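You operate a simulated robot arm through the tools that you are given. There is no shell and no other tool. Be economical: measure what you need, move in short steps, check, and stop when the job is done.

Carry out the task below with a simulated robot arm. There is one attempt and no reset: what you move stays moved.

Task
Close up after service: mould plug in, cooling valve shut, plate in, guard shut, then the red switch on. Fine: leave the bolts as they are.

It is judged by the outcome, as a careful person would: the job done as asked, and still so three seconds after it is handed in. It fails if anything else is knocked over, pushed out of place, dropped, spilled or broken.

Robot
A 7-joint arm with a two-finger gripper, on a carriage that runs on a rail from [-1.502, 0] to [0.878, 0] (x, y) and turns from -207 to 125 degrees about z. Base frame: it is fixed where the carriage stands at the start and does not move with it; the origin is on the floor, on the carriage's upright axis, x ahead of it, y to its left, z up; the surface under the hand at the start is at about z = 0.915. Readings come in m, degrees, newtons and seconds.
Its first joint turns from -149.0 to 149.0 degrees. Places, roughly: blue bolt [0.2, -0.6, 0.9]; cooling valve [0.9, -0.7, 0.9]; green bolt [0.4, -0.6, 0.9]; heater socket [0.7, -0.8, 0.9]; mould plate [0.3, -0.7, 0.9]; mould plug (4x3x8 cm) [0.8, -0.5, 0.9]; orange bolt [0.2, -0.9, 0.9]; purple bolt [0.4, -0.9, 0.9]; red switch [0, -0.6, 0.8]; sliding guard [0.7, -0.9, 1.2]. Payload 2.45 kg.
Tool frame: the origin (TCP) lies between the finger pads and is the grasp point; the fingertips stand 0.026 m ahead of it; z points along the fingers, y is the line along which they close. Largest opening 0.096 m; the body of the gripper starts 0.069 m behind the TCP.
Orientation is that of the tool frame in the base frame, as a unit quaternion [w, x, y, z]. With the fingers straight down and closing along the base's y, the tool's x points along the base's -x, its y along +y and its z along -z.

Tools
- The arm moves only by the tool arm_command. Its argument "motion" is a list of rows, each a list of 3 entries, a list of its own where there are three numbers: the shift along the tool's x, y, z in units of 250 mm (1.0 is 250 mm), then the turn, a rotation vector about the tool's x, y, z in units of 120 degrees (1.0 is 120 degrees), then the finger opening in m, from 0 to 0.096. In form: [[[tx, ty, tz], [rx, ry, rz], gripper], ...]. A call has 1 to 20 rows; each row is the pose to reach, as a shift and turn from the pose commanded when the call began, along the tool's axes at that moment. A call with a number of a shift or a turn outside -1 to 1 is refused whole. Each row takes 0.2 s and may step no farther than 0.05 m and 8.6 degrees from the row before; otherwise, or with a gripper value out of range, the whole call is refused. A pose out of reach is approached as far as the arm can. The call stops where the force on the tool passes 40 N (or 10 N more than at its start, if that is more) or the arm is blocked; 0.2 s more then pass. Each finger halts on what it meets, pressing with about 38 N; the grip force reading is that of the motor and also rises with nothing between the fingers. The clock runs only during rows and for 0.2 s after the last one: add rows that repeat a pose to give the fingers time. It gives the time, the measured TCP pose, the force on the tool (base axes), the opening and the grip force at its end, in the units of the frame above (readings bear some noise), with the torque about the TCP (base axes, N m) and any sound that the robot's microphone picked up.
- Cameras (640 x 400 px; columns grow to the right, rows downward): "scene" is now at [0.0019, 0.09, 1.6788]; the picture's right is [-0.89, -0.46, 0.00], its down [-0.29, 0.56, -0.77] and it looks along [0.35, -0.69, -0.63] (base axes); focal length 296 px, centre (320, 200). "wrist" rides on the gripper at [0.082, 0.003, -0.098] in the tool frame; the picture's right is [-0.04, 1.00, 0.00], its down [-0.73, -0.03, -0.68] and it looks along [-0.68, -0.03, 0.73] (tool axes); focal length 256 px, centre (320, 200). There is no depth. A picture from a camera that has moved, and an enlarged one, comes with that camera's place and axes in the base frame and with its lens. The place of the scene camera against the robot may be out by one fixed shift of up to 0.012 m in any direction.
- get_image(camera): a new picture of that camera. No time passes.
- lift_body(by): slides the trunk up (or, below 0, down) by that many m; the arm and the scene camera ride with it, the base frame stays. It gives what a move gives, with no picture.
- base_move(legs): drives the robot by 1 to 6 legs, each [ahead, left, turn to the left] in m, m and degrees, along the robot's own axes; the way and the turn of a leg run together, so that a leg with both is an arc; at most 1.5 m and 180 degrees a leg. The arm and the cameras ride along, it lands a little off, and it stops where it bumps. It keeps to its track: a leg is cut to what the track allows. It gives what a move gives.
- aim_head(pan, tilt): turns the head with the scene camera to pan (to the left, within 155 degrees either way) and tilt (down, from -29 to 69), counted from straight ahead of the robot. It gives what a move gives.
- zoom(camera, box): a new picture of the part [left, top, right, bottom] of that camera's present view, enlarged. No time passes.
- sign_off(): hands the job in; it is judged then, once.

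Work in short steps. Places have to be worked out from the pictures, the camera data and where the tool is seen: move nearer, look again, correct. Check each grasp and each placing, and mend what went wrong. You have 120 turns and 78 pictures in all, those below and enlarged ones among them. Open the gripper and draw the arm clear of the work before you hand the job in, unless the task says otherwise; then end with one line.

The tools are called after ">>>" as a command line: name --argument value ..., lists and objects as JSON in quotes. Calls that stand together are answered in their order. arm_command: Moves the arm, as the interface text tells. Its arguments: {"type":"object","properties":{"motion":{"type":"array","items":{"type":"array"}}},"required":["motion"]} The other tools are called the same way: lift_body (by) slides the trunk up or down; base_move (legs) drives the base; aim_head (pan, tilt) turns the head that bears the scene camera; get_image (camera) takes a picture; zoom (camera, box) takes an enlarged picture of a part of a camera's view; sign_off () hands the job in.

At the start:

```text
t: 0.0
ee_pos: [0.3124, -0.6795, 0.9995]
tcp_rot: [0.0, 0.0, 1.0, 0.0]
force: [0.0, 0.3, 0.0]
moment: [-0.03, -0.02, 0.01]
opening: 0.0961
grasp_force: 0.1
trunk travel left (down, up): [-0.675, 0.035]
robot x, y, heading: [-0.0027, -0.0022, -0.0]
head pan, tilt: [-62.7, 39.3]
```

scene: 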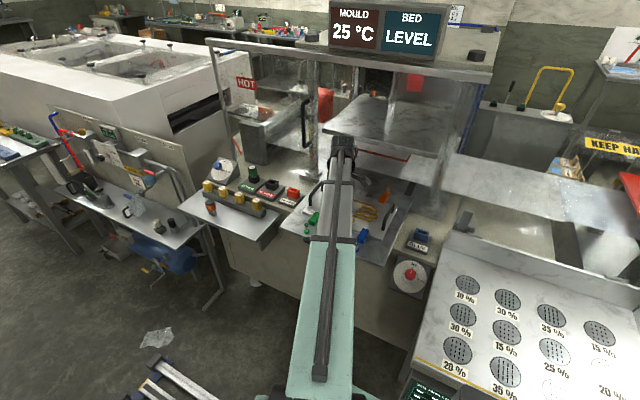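
wrist: 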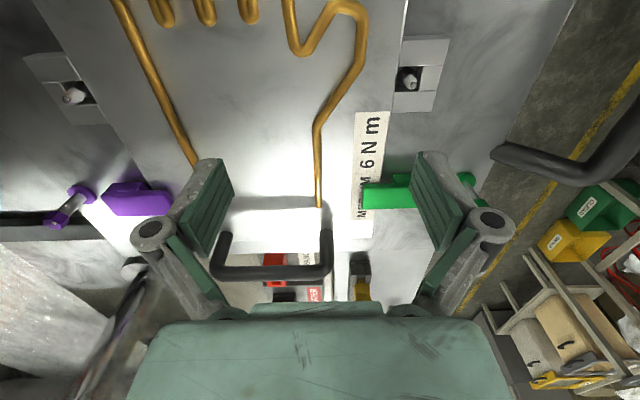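

The first pictures show a moulding press with the plate, plug, valve and guard in a small area. I zoom in on the work area to make out the parts.

>>> zoom --camera "scene" --box '[180, 140, 340, 240]'

>>> zoom --camera "scene" --box '[280, 140, 460, 300]'

>>> zoom --camera "scene" --box '[200, 30, 520, 230]'

```text
4.00 times, centred on (260, 190) of scene
camera zoom: at [0.0019, 0.09, 1.6788], right [-0.89, -0.46, 0.0], down [-0.29, 0.56, -0.77], along [0.35, -0.69, -0.63], focal length 1186 px, centre (560, 240)
```

zoom: 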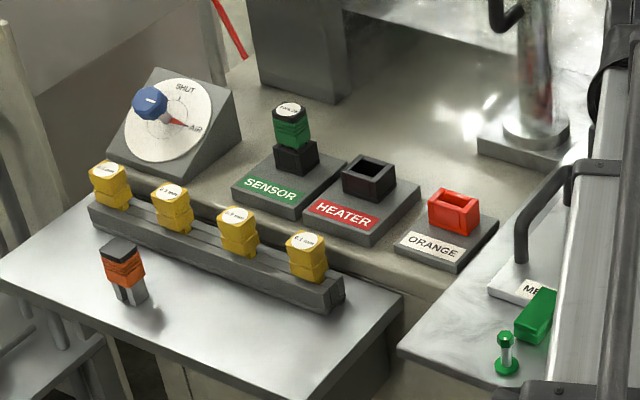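

```text
2.50 times, centred on (370, 220) of scene
camera zoom: at [0.0019, 0.09, 1.6788], right [-0.89, -0.46, 0.0], down [-0.29, 0.56, -0.77], along [0.35, -0.69, -0.63], focal length 741 px, centre (195, 150)
```

zoom: 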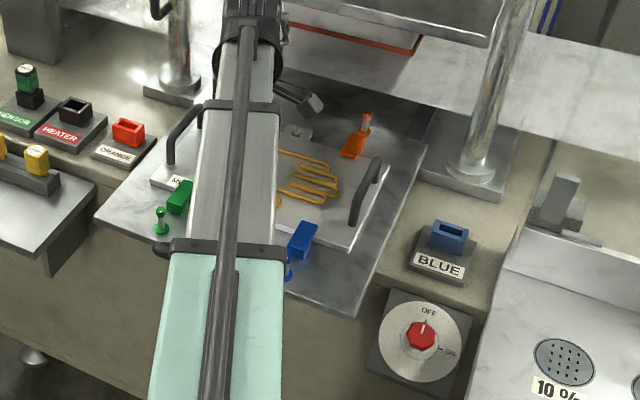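

```text
2.00 times, centred on (360, 130) of scene
camera zoom: at [0.0019, 0.09, 1.6788], right [-0.89, -0.46, 0.0], down [-0.29, 0.56, -0.77], along [0.35, -0.69, -0.63], focal length 593 px, centre (240, 340)
```

zoom: 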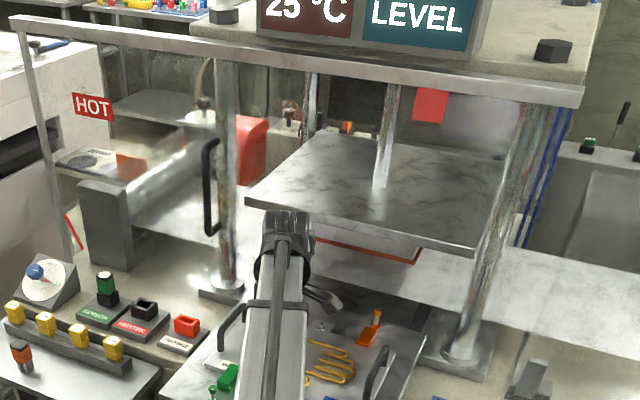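

The mould plug looks like the orange/black connector, and the arm hides much of the bed. I raise and draw the hand back a little before looking closer.

>>> arm_command --motion '[[[0, 0, -0.18], [0, 0, 0], 0.096], [[0, 0, -0.36], [0, 0, 0], 0.096], [[0, 0.1, -0.5], [0, 0, 0], 0.096], [[0, 0.2, -0.64], [0, 0, 0], 0.096], [[0, 0.35, -0.7], [0, 0, 0], 0.096], [[0, 0.5, -0.75], [0, 0, 0], 0.096], [[0, 0.5, -0.75], [0, 0, 0], 0.096]]'

>>> get_image --camera "wrist"

>>> get_image --camera "scene"

```text
t: 1.6
ee_pos: [0.3118, -0.5539, 1.1877]
tcp_rot: [0.0, 0.0, 1.0, 0.0]
force: [0.4, -0.4, 0.4]
moment: [0.02, -0.01, 0.02]
opening: 0.0961
grasp_force: 0.1
trunk travel left (down, up): [-0.675, 0.035]
robot x, y, heading: [0.0007, 0.0017, -0.3]
head pan, tilt: [-62.7, 39.3]
```

```text
72 pictures are left
camera wrist: at [0.2309, -0.549, 1.2853], right [0.04, 1.0, 0.0], down [0.73, -0.03, 0.68], along [0.68, -0.03, -0.73], focal length 256 px, centre (320, 200)
```

wrist: 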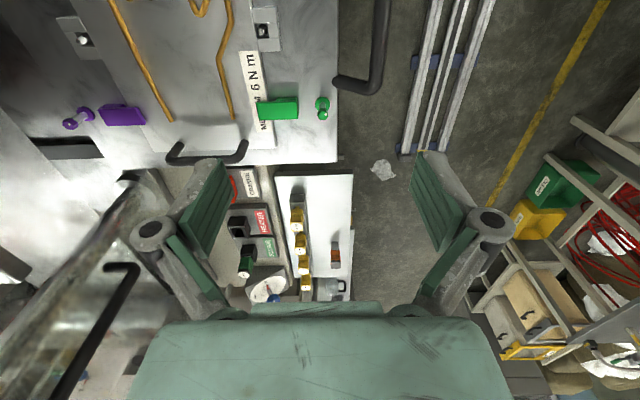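

```text
71 pictures are left
camera scene: at [0.0019, 0.0903, 1.6788], right [-0.89, -0.46, 0.0], down [-0.29, 0.56, -0.77], along [0.35, -0.69, -0.63], focal length 296 px, centre (320, 200)
```

scene: 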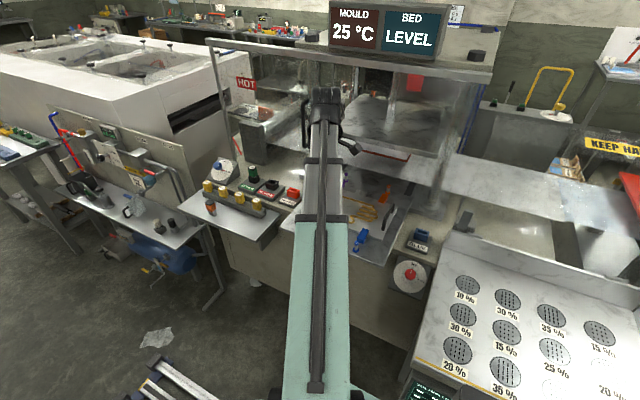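

I drive the carriage 0.45 m along the rail so the plug, socket and valve are in reach, then look.

>>> base_move --legs '[[0.45, 0, 0]]'

>>> get_image --camera "scene"

>>> get_image --camera "wrist"

```text
t: 4.3
ee_pos: [0.7613, -0.5553, 1.1872]
tcp_rot: [0.0, 0.001, 1.0, 0.0]
force: [0.0, -0.4, -0.5]
moment: [0.0, -0.03, 0.01]
opening: 0.0961
grasp_force: 0.0
trunk travel left (down, up): [-0.675, 0.035]
robot x, y, heading: [0.449, -0.0009, -0.2]
head pan, tilt: [-62.7, 39.3]
```

```text
70 pictures are left
camera scene: at [0.4525, 0.0899, 1.6788], right [-0.89, -0.46, 0.0], down [-0.29, 0.56, -0.77], along [0.35, -0.69, -0.63], focal length 296 px, centre (320, 200)
```

scene: 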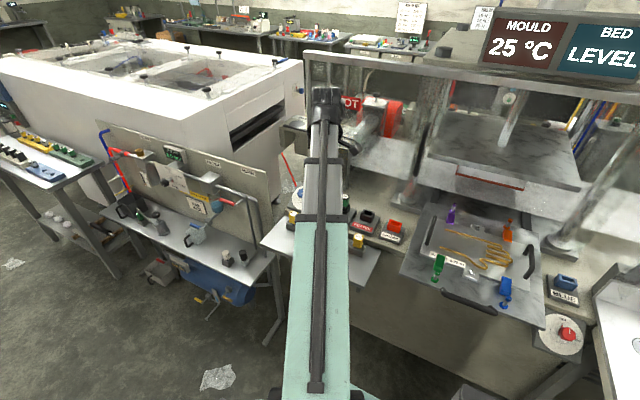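

```text
69 pictures are left
camera wrist: at [0.6802, -0.5499, 1.285], right [0.04, 1.0, 0.0], down [0.73, -0.03, 0.68], along [0.68, -0.03, -0.73], focal length 256 px, centre (320, 200)
```

wrist: 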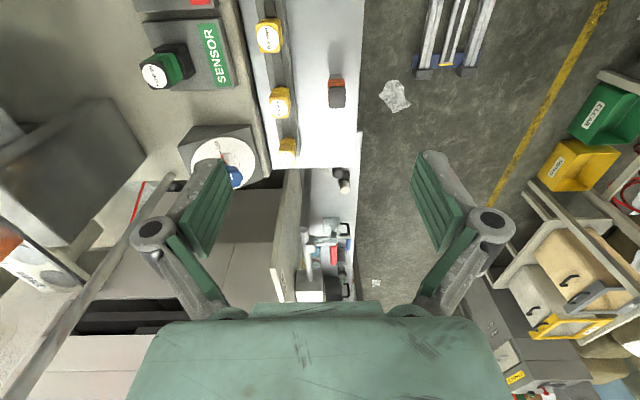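

>>> zoom --camera "scene" --box '[350, 170, 600, 330]'

>>> zoom --camera "scene" --box '[290, 30, 640, 250]'

```text
2.50 times, centred on (475, 250) of scene
camera zoom: at [0.4525, 0.0899, 1.6788], right [-0.89, -0.46, 0.0], down [-0.29, 0.56, -0.77], along [0.35, -0.69, -0.63], focal length 741 px, centre (-68, 75)
```

zoom: 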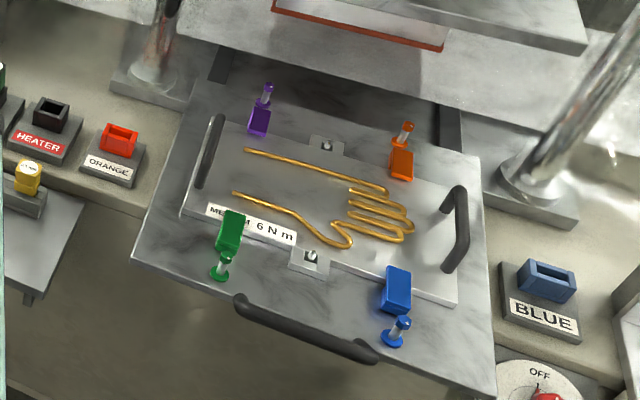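

```text
1.82 times, centred on (465, 140) of scene
camera zoom: at [0.4525, 0.0899, 1.6788], right [-0.89, -0.46, 0.0], down [-0.29, 0.56, -0.77], along [0.35, -0.69, -0.63], focal length 539 px, centre (56, 309)
```

zoom: 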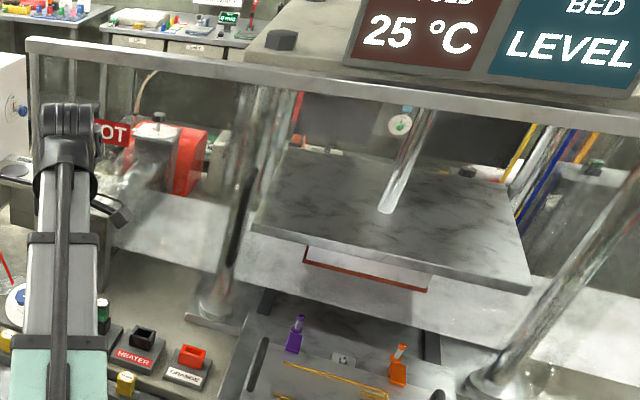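

I zoom in on the plug and sockets from the wrist to read their labels.

>>> zoom --camera "wrist" --box '[240, 0, 370, 180]'

>>> zoom --camera "wrist" --box '[120, 0, 280, 200]'

```text
2.22 times, centred on (305, 90) of wrist
camera zoom: at [0.6802, -0.5499, 1.285], right [0.04, 1.0, 0.0], down [0.73, -0.03, 0.68], along [0.68, -0.03, -0.73], focal length 569 px, centre (353, 444)
```

zoom: 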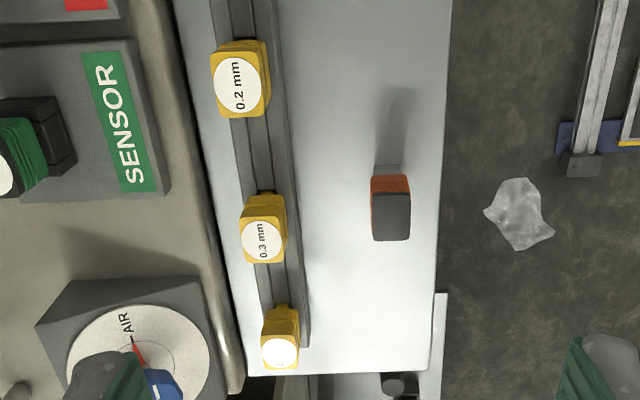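

```text
2.00 times, centred on (200, 100) of wrist
camera zoom: at [0.6802, -0.5499, 1.285], right [0.04, 1.0, 0.0], down [0.73, -0.03, 0.68], along [0.68, -0.03, -0.73], focal length 512 px, centre (560, 400)
```

zoom: 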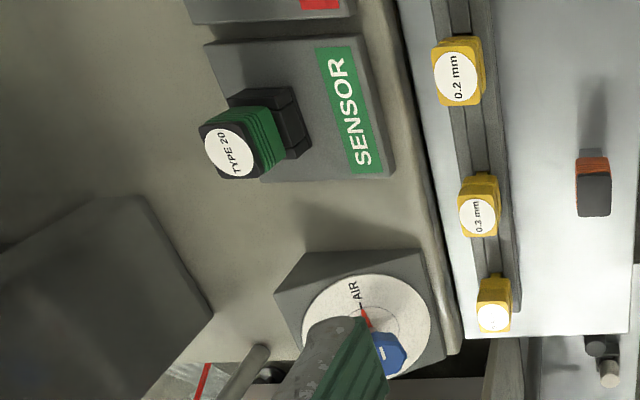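

I zoom on the two empty sockets with the scene camera.

>>> zoom --camera "scene" --box '[330, 190, 426, 250]'

>>> zoom --camera "wrist" --box '[300, 60, 372, 124]'

```text
6.67 times, centred on (378, 220) of scene
camera zoom: at [0.4525, 0.0899, 1.6788], right [-0.89, -0.46, 0.0], down [-0.29, 0.56, -0.77], along [0.35, -0.69, -0.63], focal length 1976 px, centre (-67, 67)
```

zoom: 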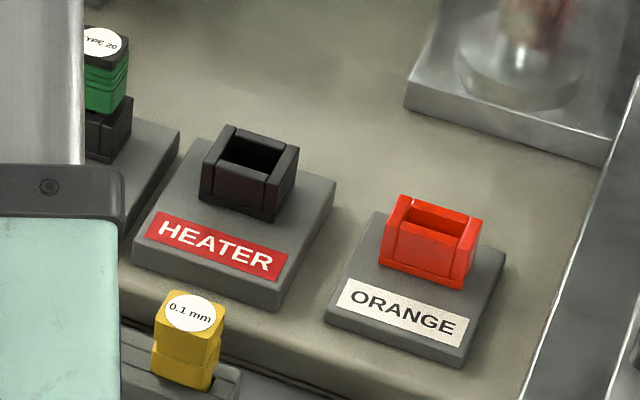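

```text
6.25 times, centred on (336, 92) of wrist
camera zoom: at [0.6802, -0.5499, 1.285], right [0.04, 1.0, 0.0], down [0.73, -0.03, 0.68], along [0.68, -0.03, -0.73], focal length 1600 px, centre (220, 875)
```

zoom: 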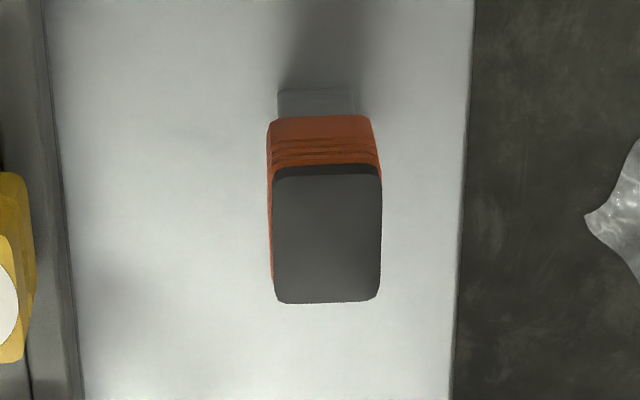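

The heater's empty black socket is the mould plug's place; ORANGE is just a colour lure. I triangulate the plug's top at about (0.817, -0.533, 0.93), so I move above it to check.

>>> arm_command --motion '[[[-0.1, 0.04, 0.12], [0, 0, 0], 0.07], [[-0.225, 0.09, 0.25], [0, 0, 0], 0.07], [[-0.225, 0.09, 0.4], [0, 0, 0], 0.07], [[-0.225, 0.09, 0.55], [0, 0, 0], 0.07], [[-0.225, 0.09, 0.65], [0, 0, 0], 0.07], [[-0.225, 0.09, 0.65], [0, 0, 0], 0.07]]'

>>> get_image --camera "wrist"

```text
t: 5.7
ee_pos: [0.8179, -0.5322, 1.0227]
tcp_rot: [0.0, 0.001, 1.0, 0.0]
force: [0.5, 0.3, 0.6]
moment: [-0.03, 0.01, -0.02]
opening: 0.0701
grasp_force: 0.0
trunk travel left (down, up): [-0.675, 0.035]
robot x, y, heading: [0.4548, 0.0044, 0.1]
head pan, tilt: [-62.7, 39.3]
```

```text
62 pictures are left
camera wrist: at [0.7367, -0.527, 1.1224], right [0.04, 1.0, 0.0], down [0.73, -0.03, 0.68], along [0.68, -0.03, -0.73], focal length 256 px, centre (320, 200)
```

wrist: 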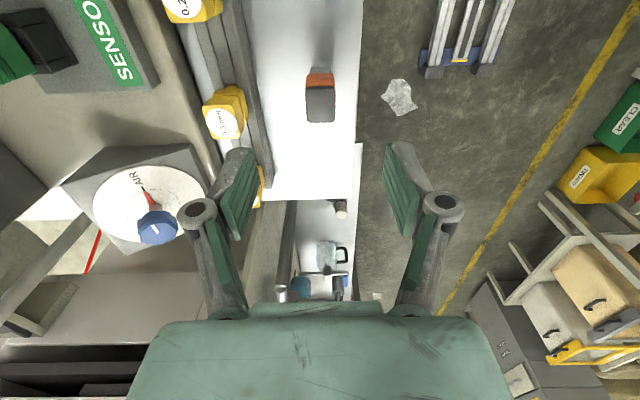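

The plug sits farther ahead than I reckoned; I zoom to measure it precisely.

>>> zoom --camera "wrist" --box '[288, 60, 352, 130]'

>>> get_image --camera "scene"

```text
5.71 times, centred on (320, 95) of wrist
camera zoom: at [0.7367, -0.527, 1.1224], right [0.04, 1.0, 0.0], down [0.73, -0.03, 0.68], along [0.68, -0.03, -0.73], focal length 1463 px, centre (320, 800)
```

zoom: 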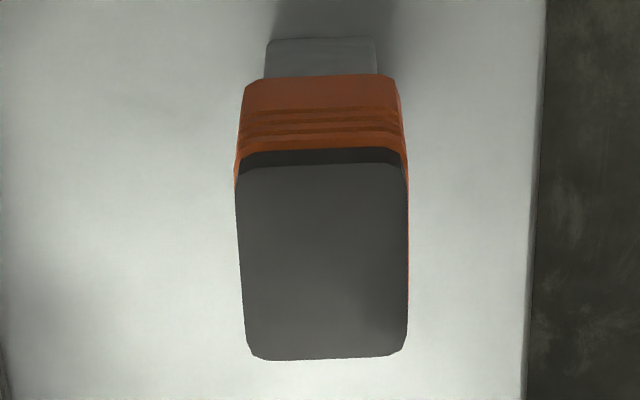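

```text
60 pictures are left
camera scene: at [0.4523, 0.0899, 1.6788], right [-0.89, -0.46, 0.0], down [-0.29, 0.56, -0.77], along [0.35, -0.69, -0.63], focal length 296 px, centre (320, 200)
```

scene: 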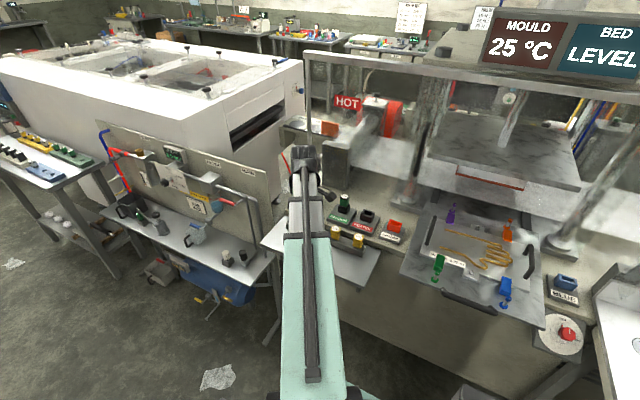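

Scale change between both wrist views gives the plug's top at (0.823, -0.531, 0.919). I descend with fingers around it and close.

>>> arm_command --motion '[[[-0.019, 0.004, 0.12], [0, 0, 0], 0.07], [[-0.019, 0.004, 0.24], [0, 0, 0], 0.07], [[-0.019, 0.004, 0.36], [0, 0, 0], 0.07], [[-0.019, 0.004, 0.479], [0, 0, 0], 0.07], [[-0.019, 0.004, 0.479], [0, 0, 0], 0.07], [[-0.019, 0.004, 0.479], [0, 0, 0], 0.02], [[-0.019, 0.004, 0.479], [0, 0, 0], 0.015], [[-0.019, 0.004, 0.479], [0, 0, 0], 0.015]]'

>>> get_image --camera "wrist"

```text
t: 7.5
ee_pos: [0.8226, -0.5322, 0.9043]
tcp_rot: [0.0, 0.0, 1.0, 0.0]
force: [0.2, 0.5, 1.8]
moment: [0.04, -0.03, 0.01]
opening: 0.0262
grasp_force: 37.8
trunk travel left (down, up): [-0.675, 0.035]
robot x, y, heading: [0.4509, 0.0022, -0.2]
head pan, tilt: [-62.7, 39.3]
```

```text
59 pictures are left
camera wrist: at [0.741, -0.5273, 1.0026], right [0.04, 1.0, 0.0], down [0.73, -0.03, 0.68], along [0.68, -0.03, -0.73], focal length 256 px, centre (320, 200)
```

wrist: 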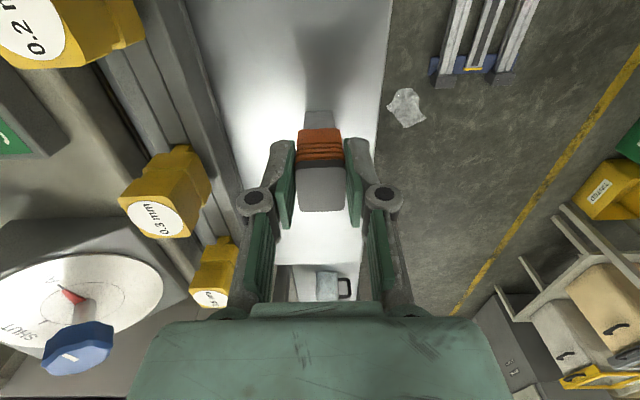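

The plug is gripped (26 mm opening). I lift it straight up and carry it towards the heater socket at height.

>>> arm_command --motion '[[[0, 0, -0.18], [0, 0, 0], 0.015], [[0, 0, -0.36], [0, 0, 0], 0.015], [[0, 0, -0.54], [0, 0, 0], 0.015], [[0, 0, -0.7], [0, 0, 0], 0.015], [[0.13, -0.13, -0.7], [0, 0, 0], 0.015], [[0.26, -0.26, -0.7], [0, 0, 0], 0.015], [[0.39, -0.39, -0.7], [0, 0, 0], 0.015], [[0.52, -0.52, -0.7], [0, 0, 0], 0.015], [[0.65, -0.65, -0.7], [0, 0, 0], 0.015], [[0.68, -0.68, -0.7], [0, 0, 0], 0.015], [[0.68, -0.68, -0.7], [0, 0, 0], 0.015]]'

>>> get_image --camera "wrist"

>>> get_image --camera "scene"

```text
t: 9.9
ee_pos: [0.653, -0.7017, 1.0806]
tcp_rot: [0.0, 0.001, 1.0, 0.0]
force: [-0.3, 0.4, -1.0]
moment: [-0.01, 0.0, 0.03]
opening: 0.0261
grasp_force: 38.0
trunk travel left (down, up): [-0.675, 0.035]
robot x, y, heading: [0.4511, -0.0018, -0.1]
head pan, tilt: [-62.7, 39.3]
```

```text
58 pictures are left
camera wrist: at [0.57, -0.6966, 1.1781], right [0.04, 1.0, 0.0], down [0.73, -0.03, 0.68], along [0.68, -0.03, -0.73], focal length 256 px, centre (320, 200)
```

wrist: 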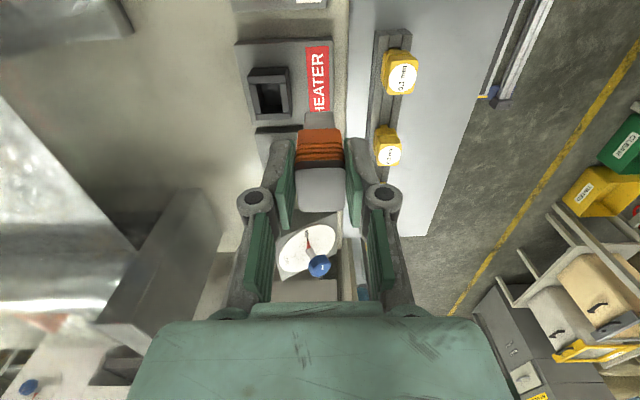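

```text
57 pictures are left
camera scene: at [0.4524, 0.09, 1.6788], right [-0.89, -0.46, 0.0], down [-0.29, 0.56, -0.77], along [0.35, -0.69, -0.63], focal length 296 px, centre (320, 200)
```

scene: 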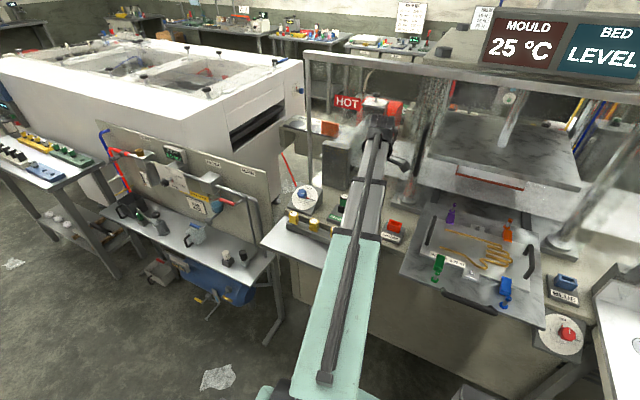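

The heater socket shows at roughly (0.667, -0.752), rim near z 0.918. I move the plug over it at a safe height and zoom.

>>> arm_command --motion '[[[-0.03, -0.1, 0.1], [0, 0, 0], 0.015], [[-0.056, -0.2, 0.2], [0, 0, 0], 0.015], [[-0.056, -0.2, 0.24], [0, 0, 0], 0.015], [[-0.056, -0.2, 0.24], [0, 0, 0], 0.015]]'

>>> zoom --camera "wrist" --box '[220, 20, 420, 220]'

>>> zoom --camera "scene" --box '[320, 160, 430, 250]'

```text
t: 10.9
ee_pos: [0.6659, -0.7498, 1.0202]
tcp_rot: [0.0, 0.0, 1.0, 0.0]
force: [0.2, -0.7, -0.3]
moment: [-0.01, -0.01, 0.03]
opening: 0.0261
grasp_force: 38.5
trunk travel left (down, up): [-0.675, 0.035]
robot x, y, heading: [0.4475, 0.0005, 0.0]
head pan, tilt: [-62.7, 39.3]
```

```text
2.00 times, centred on (320, 120) of wrist
camera zoom: at [0.5845, -0.7464, 1.1178], right [0.04, 1.0, 0.0], down [0.73, -0.03, 0.68], along [0.68, -0.03, -0.73], focal length 512 px, centre (320, 360)
```

zoom: 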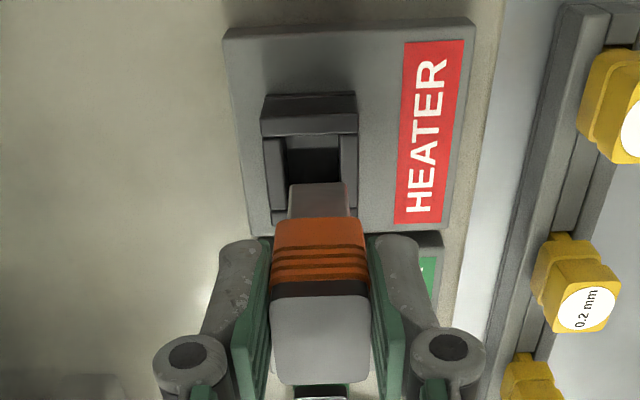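

```text
4.44 times, centred on (375, 205) of scene
camera zoom: at [0.4523, 0.09, 1.6788], right [-0.89, -0.46, 0.0], down [-0.29, 0.56, -0.77], along [0.35, -0.69, -0.63], focal length 1318 px, centre (76, 178)
```

zoom: 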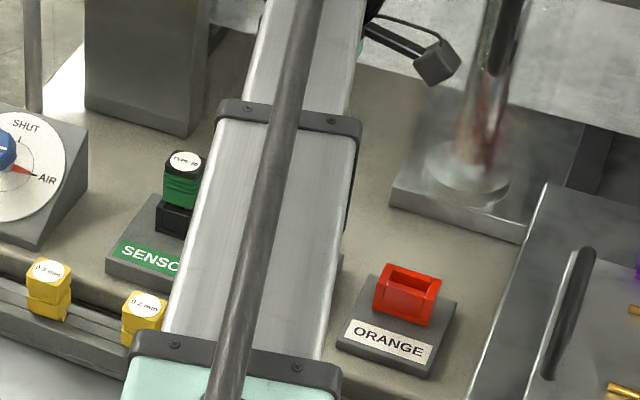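

The socket is about 3.5 mm to the -y side. To fix its x and rim height I shift back 7 cm and look at it again for parallax.

>>> arm_command --motion '[[[0.14, -0.014, 0], [0, 0, 0], 0.015], [[0.28, -0.014, 0], [0, 0, 0], 0.015], [[0.28, -0.014, 0], [0, 0, 0], 0.015]]'

>>> zoom --camera "wrist" --box '[240, 60, 400, 220]'

```text
t: 11.7
ee_pos: [0.5967, -0.7543, 1.0222]
tcp_rot: [0.001, 0.001, 1.0, 0.0]
force: [-0.3, -0.8, -0.8]
moment: [0.0, -0.01, 0.01]
opening: 0.0262
grasp_force: 37.8
trunk travel left (down, up): [-0.675, 0.035]
robot x, y, heading: [0.4481, -0.0041, 0.1]
head pan, tilt: [-62.7, 39.3]
```

```text
2.50 times, centred on (320, 140) of wrist
camera zoom: at [0.5135, -0.7497, 1.1186], right [0.04, 1.0, 0.0], down [0.73, -0.03, 0.68], along [0.68, -0.03, -0.73], focal length 640 px, centre (320, 350)
```

zoom: 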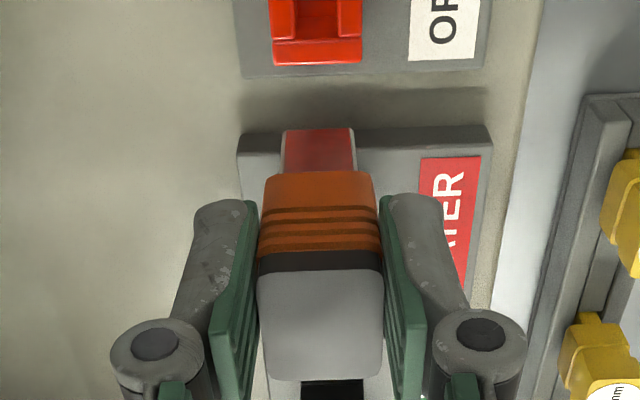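

The plug hides the socket from here. I go to the other side (x 0.70, slightly higher) where it is unobstructed.

>>> arm_command --motion '[[[0, 0.004, -0.12], [0, 0, 0], 0.015], [[-0.18, 0.004, -0.12], [0, 0, 0], 0.015], [[-0.34, 0.004, -0.12], [0, 0, 0], 0.015], [[-0.413, 0.004, -0.12], [0, 0, 0], 0.015], [[-0.413, 0.004, -0.12], [0, 0, 0], 0.015]]'

>>> zoom --camera "wrist" --box '[240, 0, 400, 100]'

```text
t: 12.9
ee_pos: [0.6998, -0.7539, 1.0498]
tcp_rot: [0.001, 0.001, 1.0, 0.0]
force: [0.0, -0.7, -0.9]
moment: [0.0, 0.04, 0.0]
opening: 0.0261
grasp_force: 37.7
trunk travel left (down, up): [-0.675, 0.035]
robot x, y, heading: [0.4521, 0.0036, -0.2]
head pan, tilt: [-62.7, 39.3]
```

```text
4.00 times, centred on (320, 50) of wrist
camera zoom: at [0.6178, -0.749, 1.1479], right [0.04, 1.0, 0.0], down [0.73, -0.03, 0.68], along [0.68, -0.03, -0.73], focal length 1024 px, centre (320, 800)
```

zoom: 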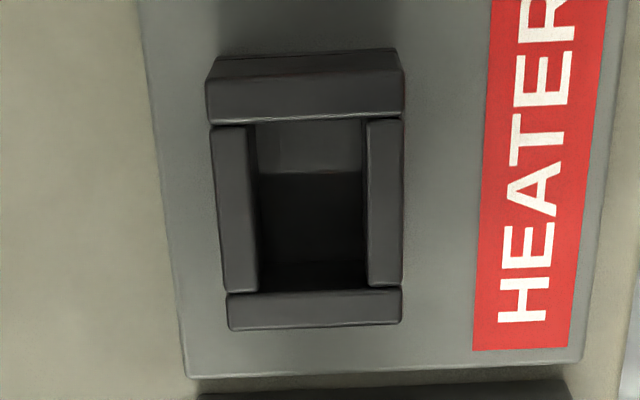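

Parallax gives the cavity centre at about (0.6725, -0.7555), rim z 0.910, aligned with the base axes. I go above it with the plug tip just clear of the rim and check.

>>> arm_command --motion '[[[0.109, -0.005, 0], [0, 0, 0], 0.015], [[0.109, -0.005, 0.15], [0, 0, 0], 0.015], [[0.109, -0.005, 0.28], [0, 0, 0], 0.015], [[0.109, -0.005, 0.3], [0, 0, 0], 0.015], [[0.109, -0.005, 0.3], [0, 0, 0], 0.015]]'

>>> zoom --camera "wrist" --box '[260, 50, 380, 210]'

```text
t: 14.1
ee_pos: [0.6724, -0.7545, 0.9774]
tcp_rot: [-0.001, 0.001, 1.0, -0.001]
force: [-3.6, -2.2, 24.9]
moment: [-0.05, -0.16, -0.03]
opening: 0.0264
grasp_force: 37.9
trunk travel left (down, up): [-0.675, 0.035]
robot x, y, heading: [0.4506, 0.0008, -0.2]
head pan, tilt: [-62.7, 39.3]
```

```text
2.50 times, centred on (320, 130) of wrist
camera zoom: at [0.5891, -0.7492, 1.0748], right [0.04, 1.0, 0.0], down [0.73, -0.03, 0.68], along [0.68, -0.03, -0.73], focal length 640 px, centre (320, 375)
```

zoom: 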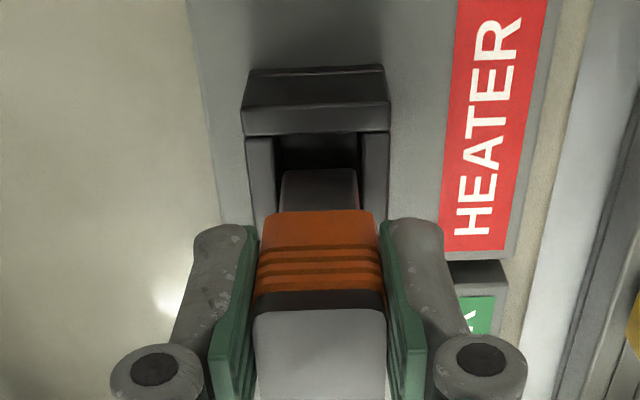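

There's contact already (25 N): the picture shows ~9 mm gap at the -x wall, so the plug is too far +x. I lift slightly, shift 6.5 mm to -x and try gently.

>>> arm_command --motion '[[[0, 0, -0.04], [0, 0, 0], 0.015], [[0.026, 0, -0.04], [0, 0, 0], 0.015], [[0.026, 0, -0.02], [0, 0, 0], 0.015], [[0.026, 0, 0.0], [0, 0, 0], 0.015], [[0.026, 0, 0.02], [0, 0, 0], 0.015], [[0.026, 0, 0.03], [0, 0, 0], 0.015]]'

>>> zoom --camera "wrist" --box '[260, 50, 380, 210]'

```text
t: 15.5
ee_pos: [0.6645, -0.7535, 0.9688]
tcp_rot: [0.0, 0.002, 1.0, -0.002]
force: [-4.0, -3.6, 24.4]
moment: [-0.14, -0.34, -0.07]
opening: 0.0266
grasp_force: 37.8
trunk travel left (down, up): [-0.675, 0.035]
robot x, y, heading: [0.4527, -0.0019, -0.1]
head pan, tilt: [-62.7, 39.3]
```

```text
2.50 times, centred on (320, 130) of wrist
camera zoom: at [0.5824, -0.7489, 1.0669], right [0.04, 1.0, 0.0], down [0.73, -0.03, 0.68], along [0.68, -0.03, -0.73], focal length 640 px, centre (320, 375)
```

zoom: 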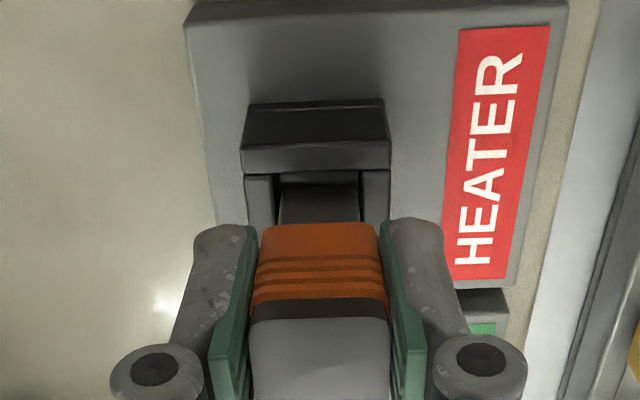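

It went ~8 mm lower but rests with 24 N; reaction forces point to -x and -y. I ease up and retry 2 mm further to -x.

>>> arm_command --motion '[[[0, 0, -0.025], [0, 0, 0], 0.015], [[0.008, -0.002, -0.025], [0, 0, 0], 0.015], [[0.008, -0.002, -0.01], [0, 0, 0], 0.015], [[0.008, -0.002, 0.01], [0, 0, 0], 0.015], [[0.008, -0.002, 0.03], [0, 0, 0], 0.015]]'

>>> zoom --camera "wrist" --box '[260, 50, 380, 210]'

```text
t: 16.7
ee_pos: [0.6632, -0.7548, 0.9613]
tcp_rot: [0.0, 0.002, 1.0, -0.002]
force: [-3.0, -2.8, 24.9]
moment: [-0.06, -0.47, -0.03]
opening: 0.0267
grasp_force: 38.0
trunk travel left (down, up): [-0.675, 0.035]
robot x, y, heading: [0.451, -0.0017, -0.4]
head pan, tilt: [-62.7, 39.3]
```

```text
2.50 times, centred on (320, 130) of wrist
camera zoom: at [0.5807, -0.7492, 1.06], right [0.04, 1.0, 0.0], down [0.73, -0.03, 0.68], along [0.68, -0.03, -0.73], focal length 640 px, centre (320, 375)
```

zoom: 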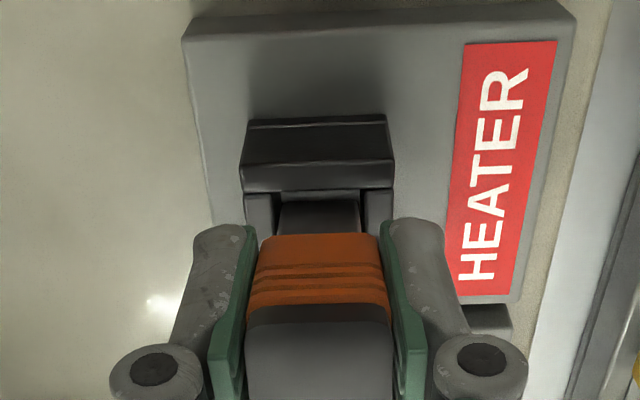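

The plug is slipping up and perhaps tilting in the grip instead of entering. I lift clear and inspect how it sits in the fingers.

>>> arm_command --motion '[[[0, 0, -0.1], [0, 0, 0], 0.015], [[0, 0, -0.25], [0, 0, 0], 0.015], [[0, 0, -0.4], [0, 0, 0], 0.015], [[0, 0, -0.4], [0, 0, 0], 0.015]]'

>>> zoom --camera "wrist" --box '[220, 30, 420, 230]'

```text
t: 17.7
ee_pos: [0.6642, -0.7555, 1.0602]
tcp_rot: [0.0, 0.001, 1.0, 0.0]
force: [-0.1, 0.5, -0.8]
moment: [0.02, 0.01, 0.0]
opening: 0.026
grasp_force: 38.1
trunk travel left (down, up): [-0.675, 0.035]
robot x, y, heading: [0.4492, -0.0015, -0.1]
head pan, tilt: [-62.7, 39.3]
```

```text
2.00 times, centred on (320, 130) of wrist
camera zoom: at [0.5827, -0.7504, 1.1578], right [0.04, 1.0, 0.0], down [0.73, -0.03, 0.68], along [0.68, -0.03, -0.73], focal length 512 px, centre (320, 340)
```

zoom: 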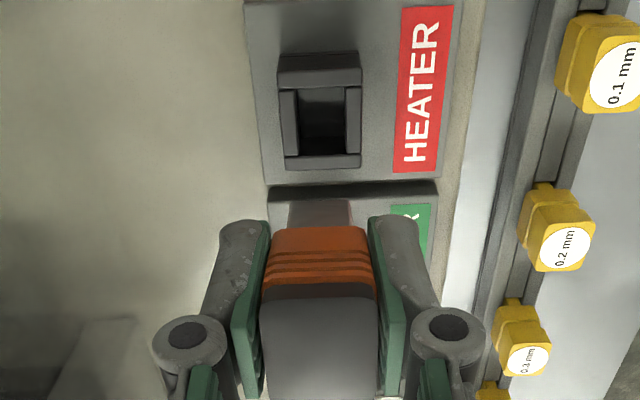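

The plug tilted because I gripped it off-centre: its 4 cm body is centred ~8 mm further +x and its top lies near z 0.90, lower than judged. I carry it back to its shelf spot to regrip it properly, stopping just above the shelf.

>>> arm_command --motion '[[[0, 0, -0.16], [0, 0, 0], 0.015], [[-0.1, 0.14, -0.16], [0, 0, 0], 0.015], [[-0.2, 0.28, -0.16], [0, 0, 0], 0.015], [[-0.3, 0.42, -0.16], [0, 0, 0], 0.015], [[-0.4, 0.56, -0.16], [0, 0, 0], 0.015], [[-0.5, 0.7, -0.16], [0, 0, 0], 0.015], [[-0.6, 0.84, -0.16], [0, 0, 0], 0.015], [[-0.634, 0.896, -0.1], [0, 0, 0], 0.015], [[-0.634, 0.896, 0.08], [0, 0, 0], 0.015], [[-0.634, 0.896, 0.26], [0, 0, 0], 0.015], [[-0.634, 0.896, 0.44], [0, 0, 0], 0.015], [[-0.634, 0.896, 0.56], [0, 0, 0], 0.015], [[-0.634, 0.896, 0.56], [0, 0, 0], 0.015]]'

>>> get_image --camera "wrist"

```text
t: 20.5
ee_pos: [0.823, -0.5318, 0.9189]
tcp_rot: [-0.001, 0.001, 1.0, 0.0]
force: [0.5, -0.6, -1.3]
moment: [-0.03, 0.0, -0.02]
opening: 0.0263
grasp_force: 38.0
trunk travel left (down, up): [-0.675, 0.035]
robot x, y, heading: [0.4518, -0.0025, -0.2]
head pan, tilt: [-62.7, 39.3]
```

```text
48 pictures are left
camera wrist: at [0.7412, -0.5265, 1.0179], right [0.04, 1.0, 0.0], down [0.73, -0.03, 0.68], along [0.68, -0.03, -0.73], focal length 256 px, centre (320, 200)
```

wrist: 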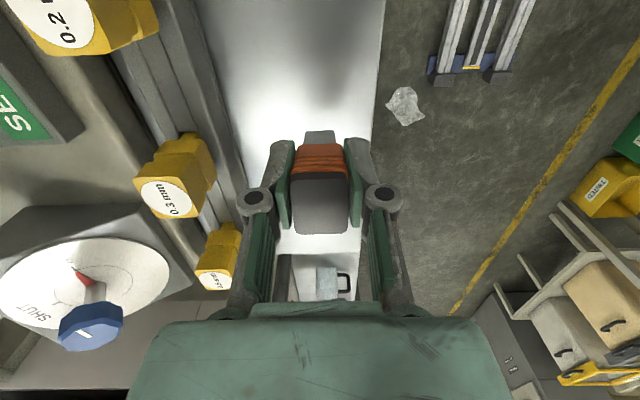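

I lower in small steps until the plug meets the shelf and is pressed flat.

>>> arm_command --motion '[[[0, 0, 0.016], [0, 0, 0], 0.015], [[0, 0, 0.032], [0, 0, 0], 0.015], [[0, 0, 0.048], [0, 0, 0], 0.015], [[0, 0, 0.064], [0, 0, 0], 0.015], [[0, 0, 0.075], [0, 0, 0], 0.015]]'

>>> get_image --camera "wrist"

```text
t: 21.7
ee_pos: [0.8235, -0.5314, 0.9007]
tcp_rot: [0.001, 0.0, 1.0, 0.0]
force: [0.2, 0.3, -0.6]
moment: [-0.02, -0.01, -0.01]
opening: 0.0262
grasp_force: 37.9
trunk travel left (down, up): [-0.675, 0.035]
robot x, y, heading: [0.4518, -0.0026, -0.2]
head pan, tilt: [-62.7, 39.3]
```

```text
47 pictures are left
camera wrist: at [0.7411, -0.5268, 0.999], right [0.04, 1.0, 0.0], down [0.73, -0.03, 0.68], along [0.68, -0.03, -0.73], focal length 256 px, centre (320, 200)
```

wrist: 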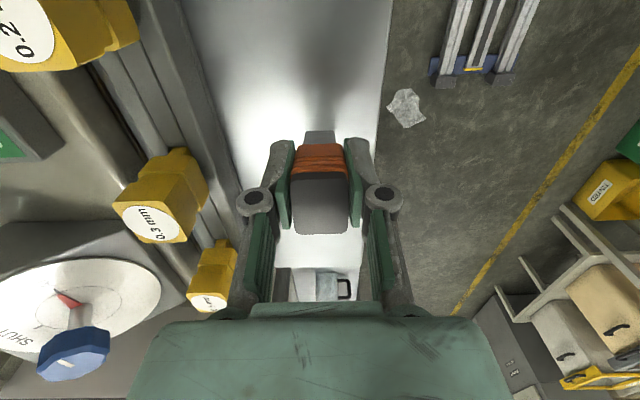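

Still no contact; I continue down in small steps.

>>> arm_command --motion '[[[0, 0, 0.015], [0, 0, 0], 0.015], [[0, 0, 0.03], [0, 0, 0], 0.015], [[0, 0, 0.04], [0, 0, 0], 0.015], [[0, 0, 0.04], [0, 0, 0], 0.015]]'

```text
t: 22.7
ee_pos: [0.8229, -0.532, 0.8916]
tcp_rot: [0.0, 0.0, 1.0, 0.0]
force: [-0.4, 0.4, -0.9]
moment: [0.02, 0.02, 0.0]
opening: 0.0264
grasp_force: 38.5
trunk travel left (down, up): [-0.675, 0.035]
robot x, y, heading: [0.4481, -0.0014, -0.1]
head pan, tilt: [-62.7, 39.3]
```

>>> arm_command --motion '[[[0, 0, 0.015], [0, 0, 0], 0.015], [[0, 0, 0.03], [0, 0, 0], 0.015], [[0, 0, 0.04], [0, 0, 0], 0.015], [[0, 0, 0.04], [0, 0, 0], 0.015]]'

```text
t: 23.7
ee_pos: [0.823, -0.5314, 0.882]
tcp_rot: [0.001, 0.0, 1.0, -0.001]
force: [-0.1, -3.9, 25.9]
moment: [-0.14, 0.05, -0.02]
opening: 0.0263
grasp_force: 37.8
trunk travel left (down, up): [-0.675, 0.035]
robot x, y, heading: [0.4512, 0.0026, 0.1]
head pan, tilt: [-62.7, 39.3]
```

Contact at about z 0.884. I press a few mm more to flatten the plug, then look.

>>> arm_command --motion '[[[0, 0, 0.012], [0, 0, 0], 0.015], [[0, 0, 0.024], [0, 0, 0], 0.015], [[0, 0, 0.024], [0, 0, 0], 0.015]]'

>>> get_image --camera "wrist"

```text
t: 24.5
ee_pos: [0.8221, -0.5304, 0.8758]
tcp_rot: [0.001, 0.001, 1.0, -0.001]
force: [1.1, -2.7, 26.4]
moment: [-0.07, 0.02, 0.0]
opening: 0.0251
grasp_force: 38.0
trunk travel left (down, up): [-0.675, 0.035]
robot x, y, heading: [0.4503, 0.0029, 0.0]
head pan, tilt: [-62.7, 39.3]
```

```text
46 pictures are left
camera wrist: at [0.7405, -0.5259, 0.9737], right [0.04, 1.0, 0.0], down [0.73, -0.03, 0.68], along [0.68, -0.03, -0.73], focal length 256 px, centre (320, 200)
```

wrist: 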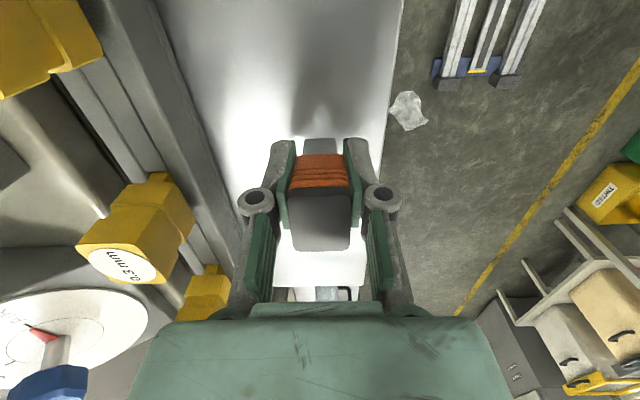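

Now I ease the fingers open and let the plug stand, then raise to look.

>>> arm_command --motion '[[[0, 0, 0], [0, 0, 0], 0.03], [[0, 0, 0], [0, 0, 0], 0.045], [[0, 0, 0], [0, 0, 0], 0.065], [[0, 0, 0], [0, 0, 0], 0.07], [[0, 0, 0], [0, 0, 0], 0.07]]'

>>> zoom --camera "wrist" --box '[240, 110, 400, 270]'

```text
t: 25.7
ee_pos: [0.8233, -0.5321, 0.8752]
tcp_rot: [0.0, 0.001, 1.0, -0.001]
force: [0.6, 1.5, 0.7]
moment: [0.04, 0.01, 0.02]
opening: 0.07
grasp_force: 0.1
trunk travel left (down, up): [-0.675, 0.035]
robot x, y, heading: [0.4519, -0.0028, 0.1]
head pan, tilt: [-62.7, 39.3]
```

```text
2.50 times, centred on (320, 190) of wrist
camera zoom: at [0.7412, -0.5268, 0.9727], right [0.04, 1.0, 0.0], down [0.73, -0.03, 0.68], along [0.68, -0.03, -0.73], focal length 640 px, centre (320, 225)
```

zoom: 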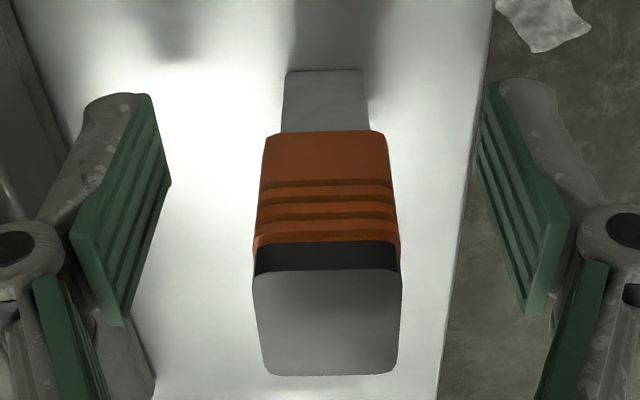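

The plug stands upright again; its centre lies ~15 mm ahead (+x) of the TCP with its top at ~0.896. I raise 15 mm, shift over it, and check before closing.

>>> arm_command --motion '[[[0, 0.004, -0.06], [0, 0, 0], 0.07], [[-0.062, 0.004, -0.06], [0, 0, 0], 0.07], [[-0.062, 0.004, -0.06], [0, 0, 0], 0.07]]'

>>> zoom --camera "wrist" --box '[240, 110, 400, 270]'

```text
t: 26.5
ee_pos: [0.8391, -0.5314, 0.8896]
tcp_rot: [0.001, 0.001, 1.0, 0.0]
force: [0.1, 1.0, 0.0]
moment: [0.02, 0.01, 0.01]
opening: 0.0702
grasp_force: 0.0
trunk travel left (down, up): [-0.675, 0.035]
robot x, y, heading: [0.4466, -0.0, 0.0]
head pan, tilt: [-62.7, 39.3]
```

```text
2.50 times, centred on (320, 190) of wrist
camera zoom: at [0.7564, -0.526, 0.9876], right [0.04, 1.0, 0.0], down [0.73, -0.03, 0.68], along [0.68, -0.03, -0.73], focal length 640 px, centre (320, 225)
```

zoom: 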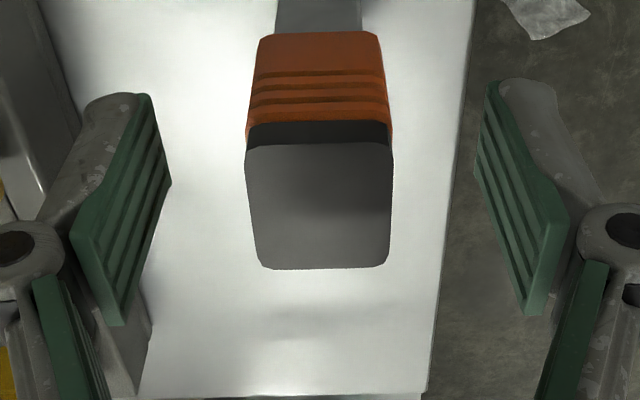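

Triangulation agrees: cap centre x ≈ 0.837, top z ≈ 0.898. I shift 1.5 mm back and close.

>>> arm_command --motion '[[[0.006, 0, 0], [0, 0, 0], 0.07], [[0.006, 0, 0], [0, 0, 0], 0.04], [[0.006, 0, 0], [0, 0, 0], 0.015], [[0.006, 0, 0], [0, 0, 0], 0.015], [[0.006, 0, 0], [0, 0, 0], 0.015], [[0.006, 0, -0.05], [0, 0, 0], 0.015], [[0.006, 0, -0.1], [0, 0, 0], 0.015], [[0.006, 0, -0.1], [0, 0, 0], 0.015]]'

>>> zoom --camera "wrist" --box '[240, 70, 400, 230]'

```text
t: 28.3
ee_pos: [0.8368, -0.5316, 0.9152]
tcp_rot: [0.0, 0.001, 1.0, 0.0]
force: [0.4, -0.3, -0.6]
moment: [0.01, 0.06, 0.01]
opening: 0.0261
grasp_force: 37.6
trunk travel left (down, up): [-0.675, 0.035]
robot x, y, heading: [0.452, 0.001, -0.1]
head pan, tilt: [-62.7, 39.3]
```

```text
2.50 times, centred on (320, 150) of wrist
camera zoom: at [0.7551, -0.5257, 1.0129], right [0.04, 1.0, 0.0], down [0.73, -0.03, 0.68], along [0.68, -0.03, -0.73], focal length 640 px, centre (320, 325)
```

zoom: 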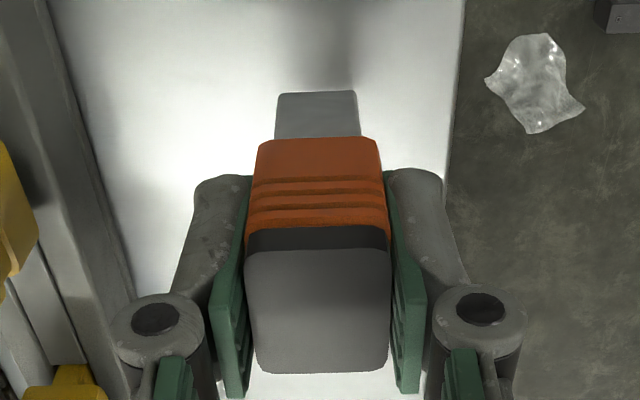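

Plug is held straight and centred now. I carry it back over the heater socket, staying ~15 mm above the rim to check.

>>> arm_command --motion '[[[0, 0, -0.18], [0, 0, 0], 0.015], [[0, 0, -0.36], [0, 0, 0], 0.015], [[0, 0, -0.54], [0, 0, 0], 0.015], [[0.1, -0.14, -0.6], [0, 0, 0], 0.015], [[0.2, -0.28, -0.6], [0, 0, 0], 0.015], [[0.3, -0.42, -0.6], [0, 0, 0], 0.015], [[0.4, -0.56, -0.6], [0, 0, 0], 0.015], [[0.5, -0.7, -0.6], [0, 0, 0], 0.015], [[0.6, -0.84, -0.6], [0, 0, 0], 0.015], [[0.655, -0.898, -0.5], [0, 0, 0], 0.015], [[0.655, -0.898, -0.35], [0, 0, 0], 0.015], [[0.655, -0.898, -0.35], [0, 0, 0], 0.015]]'

>>> zoom --camera "wrist" --box '[250, 40, 390, 180]'

```text
t: 30.9
ee_pos: [0.673, -0.7549, 1.0021]
tcp_rot: [0.0, 0.001, 1.0, 0.0]
force: [0.0, -0.4, -0.1]
moment: [-0.03, 0.01, 0.01]
opening: 0.0261
grasp_force: 38.2
trunk travel left (down, up): [-0.675, 0.035]
robot x, y, heading: [0.4529, -0.0022, -0.2]
head pan, tilt: [-62.7, 39.3]
```

```text
2.86 times, centred on (320, 110) of wrist
camera zoom: at [0.5908, -0.75, 1.1005], right [0.04, 1.0, 0.0], down [0.73, -0.03, 0.68], along [0.68, -0.03, -0.73], focal length 731 px, centre (320, 457)
```

zoom: 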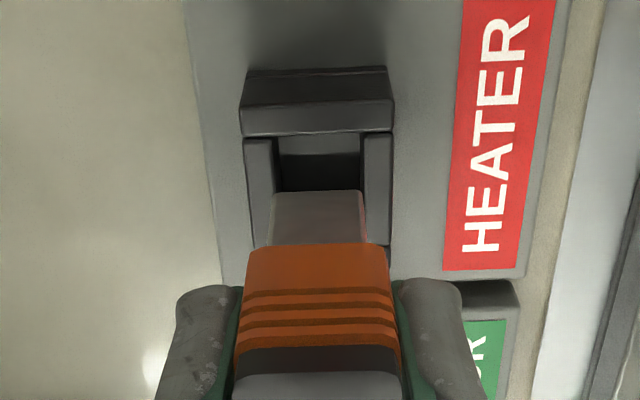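

Alignment in y looks right (centres within ~0.3 mm). I descend in small steps and watch the force.

>>> arm_command --motion '[[[0, 0, 0.03], [0, 0, 0], 0.015], [[0, 0, 0.06], [0, 0, 0], 0.015], [[0, 0, 0.075], [0, 0, 0], 0.015], [[0, 0, 0.09], [0, 0, 0], 0.015], [[0, 0, 0.105], [0, 0, 0], 0.015]]'

>>> zoom --camera "wrist" --box '[250, 40, 390, 180]'

```text
t: 32.1
ee_pos: [0.673, -0.756, 0.9773]
tcp_rot: [0.0, 0.0, 1.0, 0.0]
force: [-0.4, -0.5, 0.5]
moment: [0.01, 0.02, 0.02]
opening: 0.0264
grasp_force: 37.8
trunk travel left (down, up): [-0.675, 0.035]
robot x, y, heading: [0.4514, -0.0002, -0.3]
head pan, tilt: [-62.7, 39.3]
```

```text
2.86 times, centred on (320, 110) of wrist
camera zoom: at [0.5908, -0.7502, 1.0744], right [0.04, 1.0, 0.0], down [0.73, -0.03, 0.68], along [0.68, -0.03, -0.73], focal length 731 px, centre (320, 457)
```

zoom: 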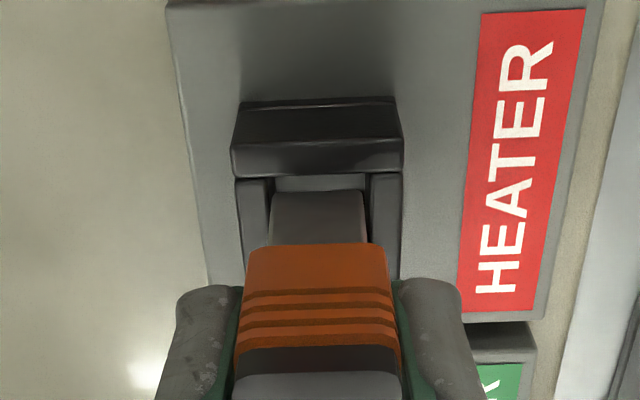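

No contact yet, and the prong lines up with the cavity. I continue down.

>>> arm_command --motion '[[[0, 0, 0.012], [0, 0, 0], 0.015], [[0, 0, 0.024], [0, 0, 0], 0.015], [[0, 0, 0.036], [0, 0, 0], 0.015], [[0, 0, 0.048], [0, 0, 0], 0.015], [[0, 0, 0.06], [0, 0, 0], 0.015]]'

>>> zoom --camera "wrist" --box '[250, 40, 390, 180]'

```text
t: 33.3
ee_pos: [0.6728, -0.7545, 0.9614]
tcp_rot: [0.0, 0.0, 1.0, 0.0]
force: [-0.1, -0.5, -0.6]
moment: [0.02, -0.04, -0.05]
opening: 0.0262
grasp_force: 38.5
trunk travel left (down, up): [-0.675, 0.035]
robot x, y, heading: [0.4495, 0.0024, -0.3]
head pan, tilt: [-62.7, 39.3]
```

```text
2.86 times, centred on (320, 110) of wrist
camera zoom: at [0.5908, -0.7496, 1.0592], right [0.04, 1.0, 0.0], down [0.73, -0.03, 0.68], along [0.68, -0.03, -0.73], focal length 731 px, centre (320, 457)
```

zoom: 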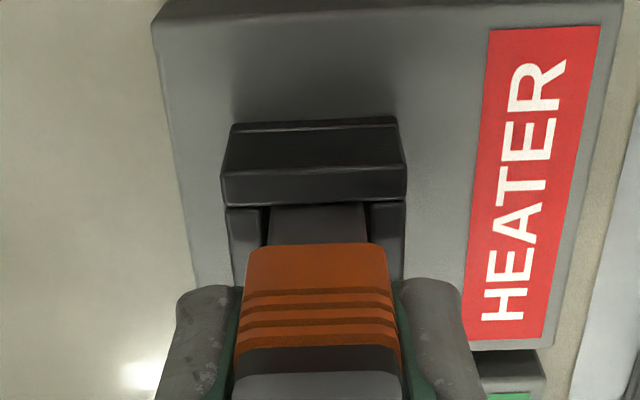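

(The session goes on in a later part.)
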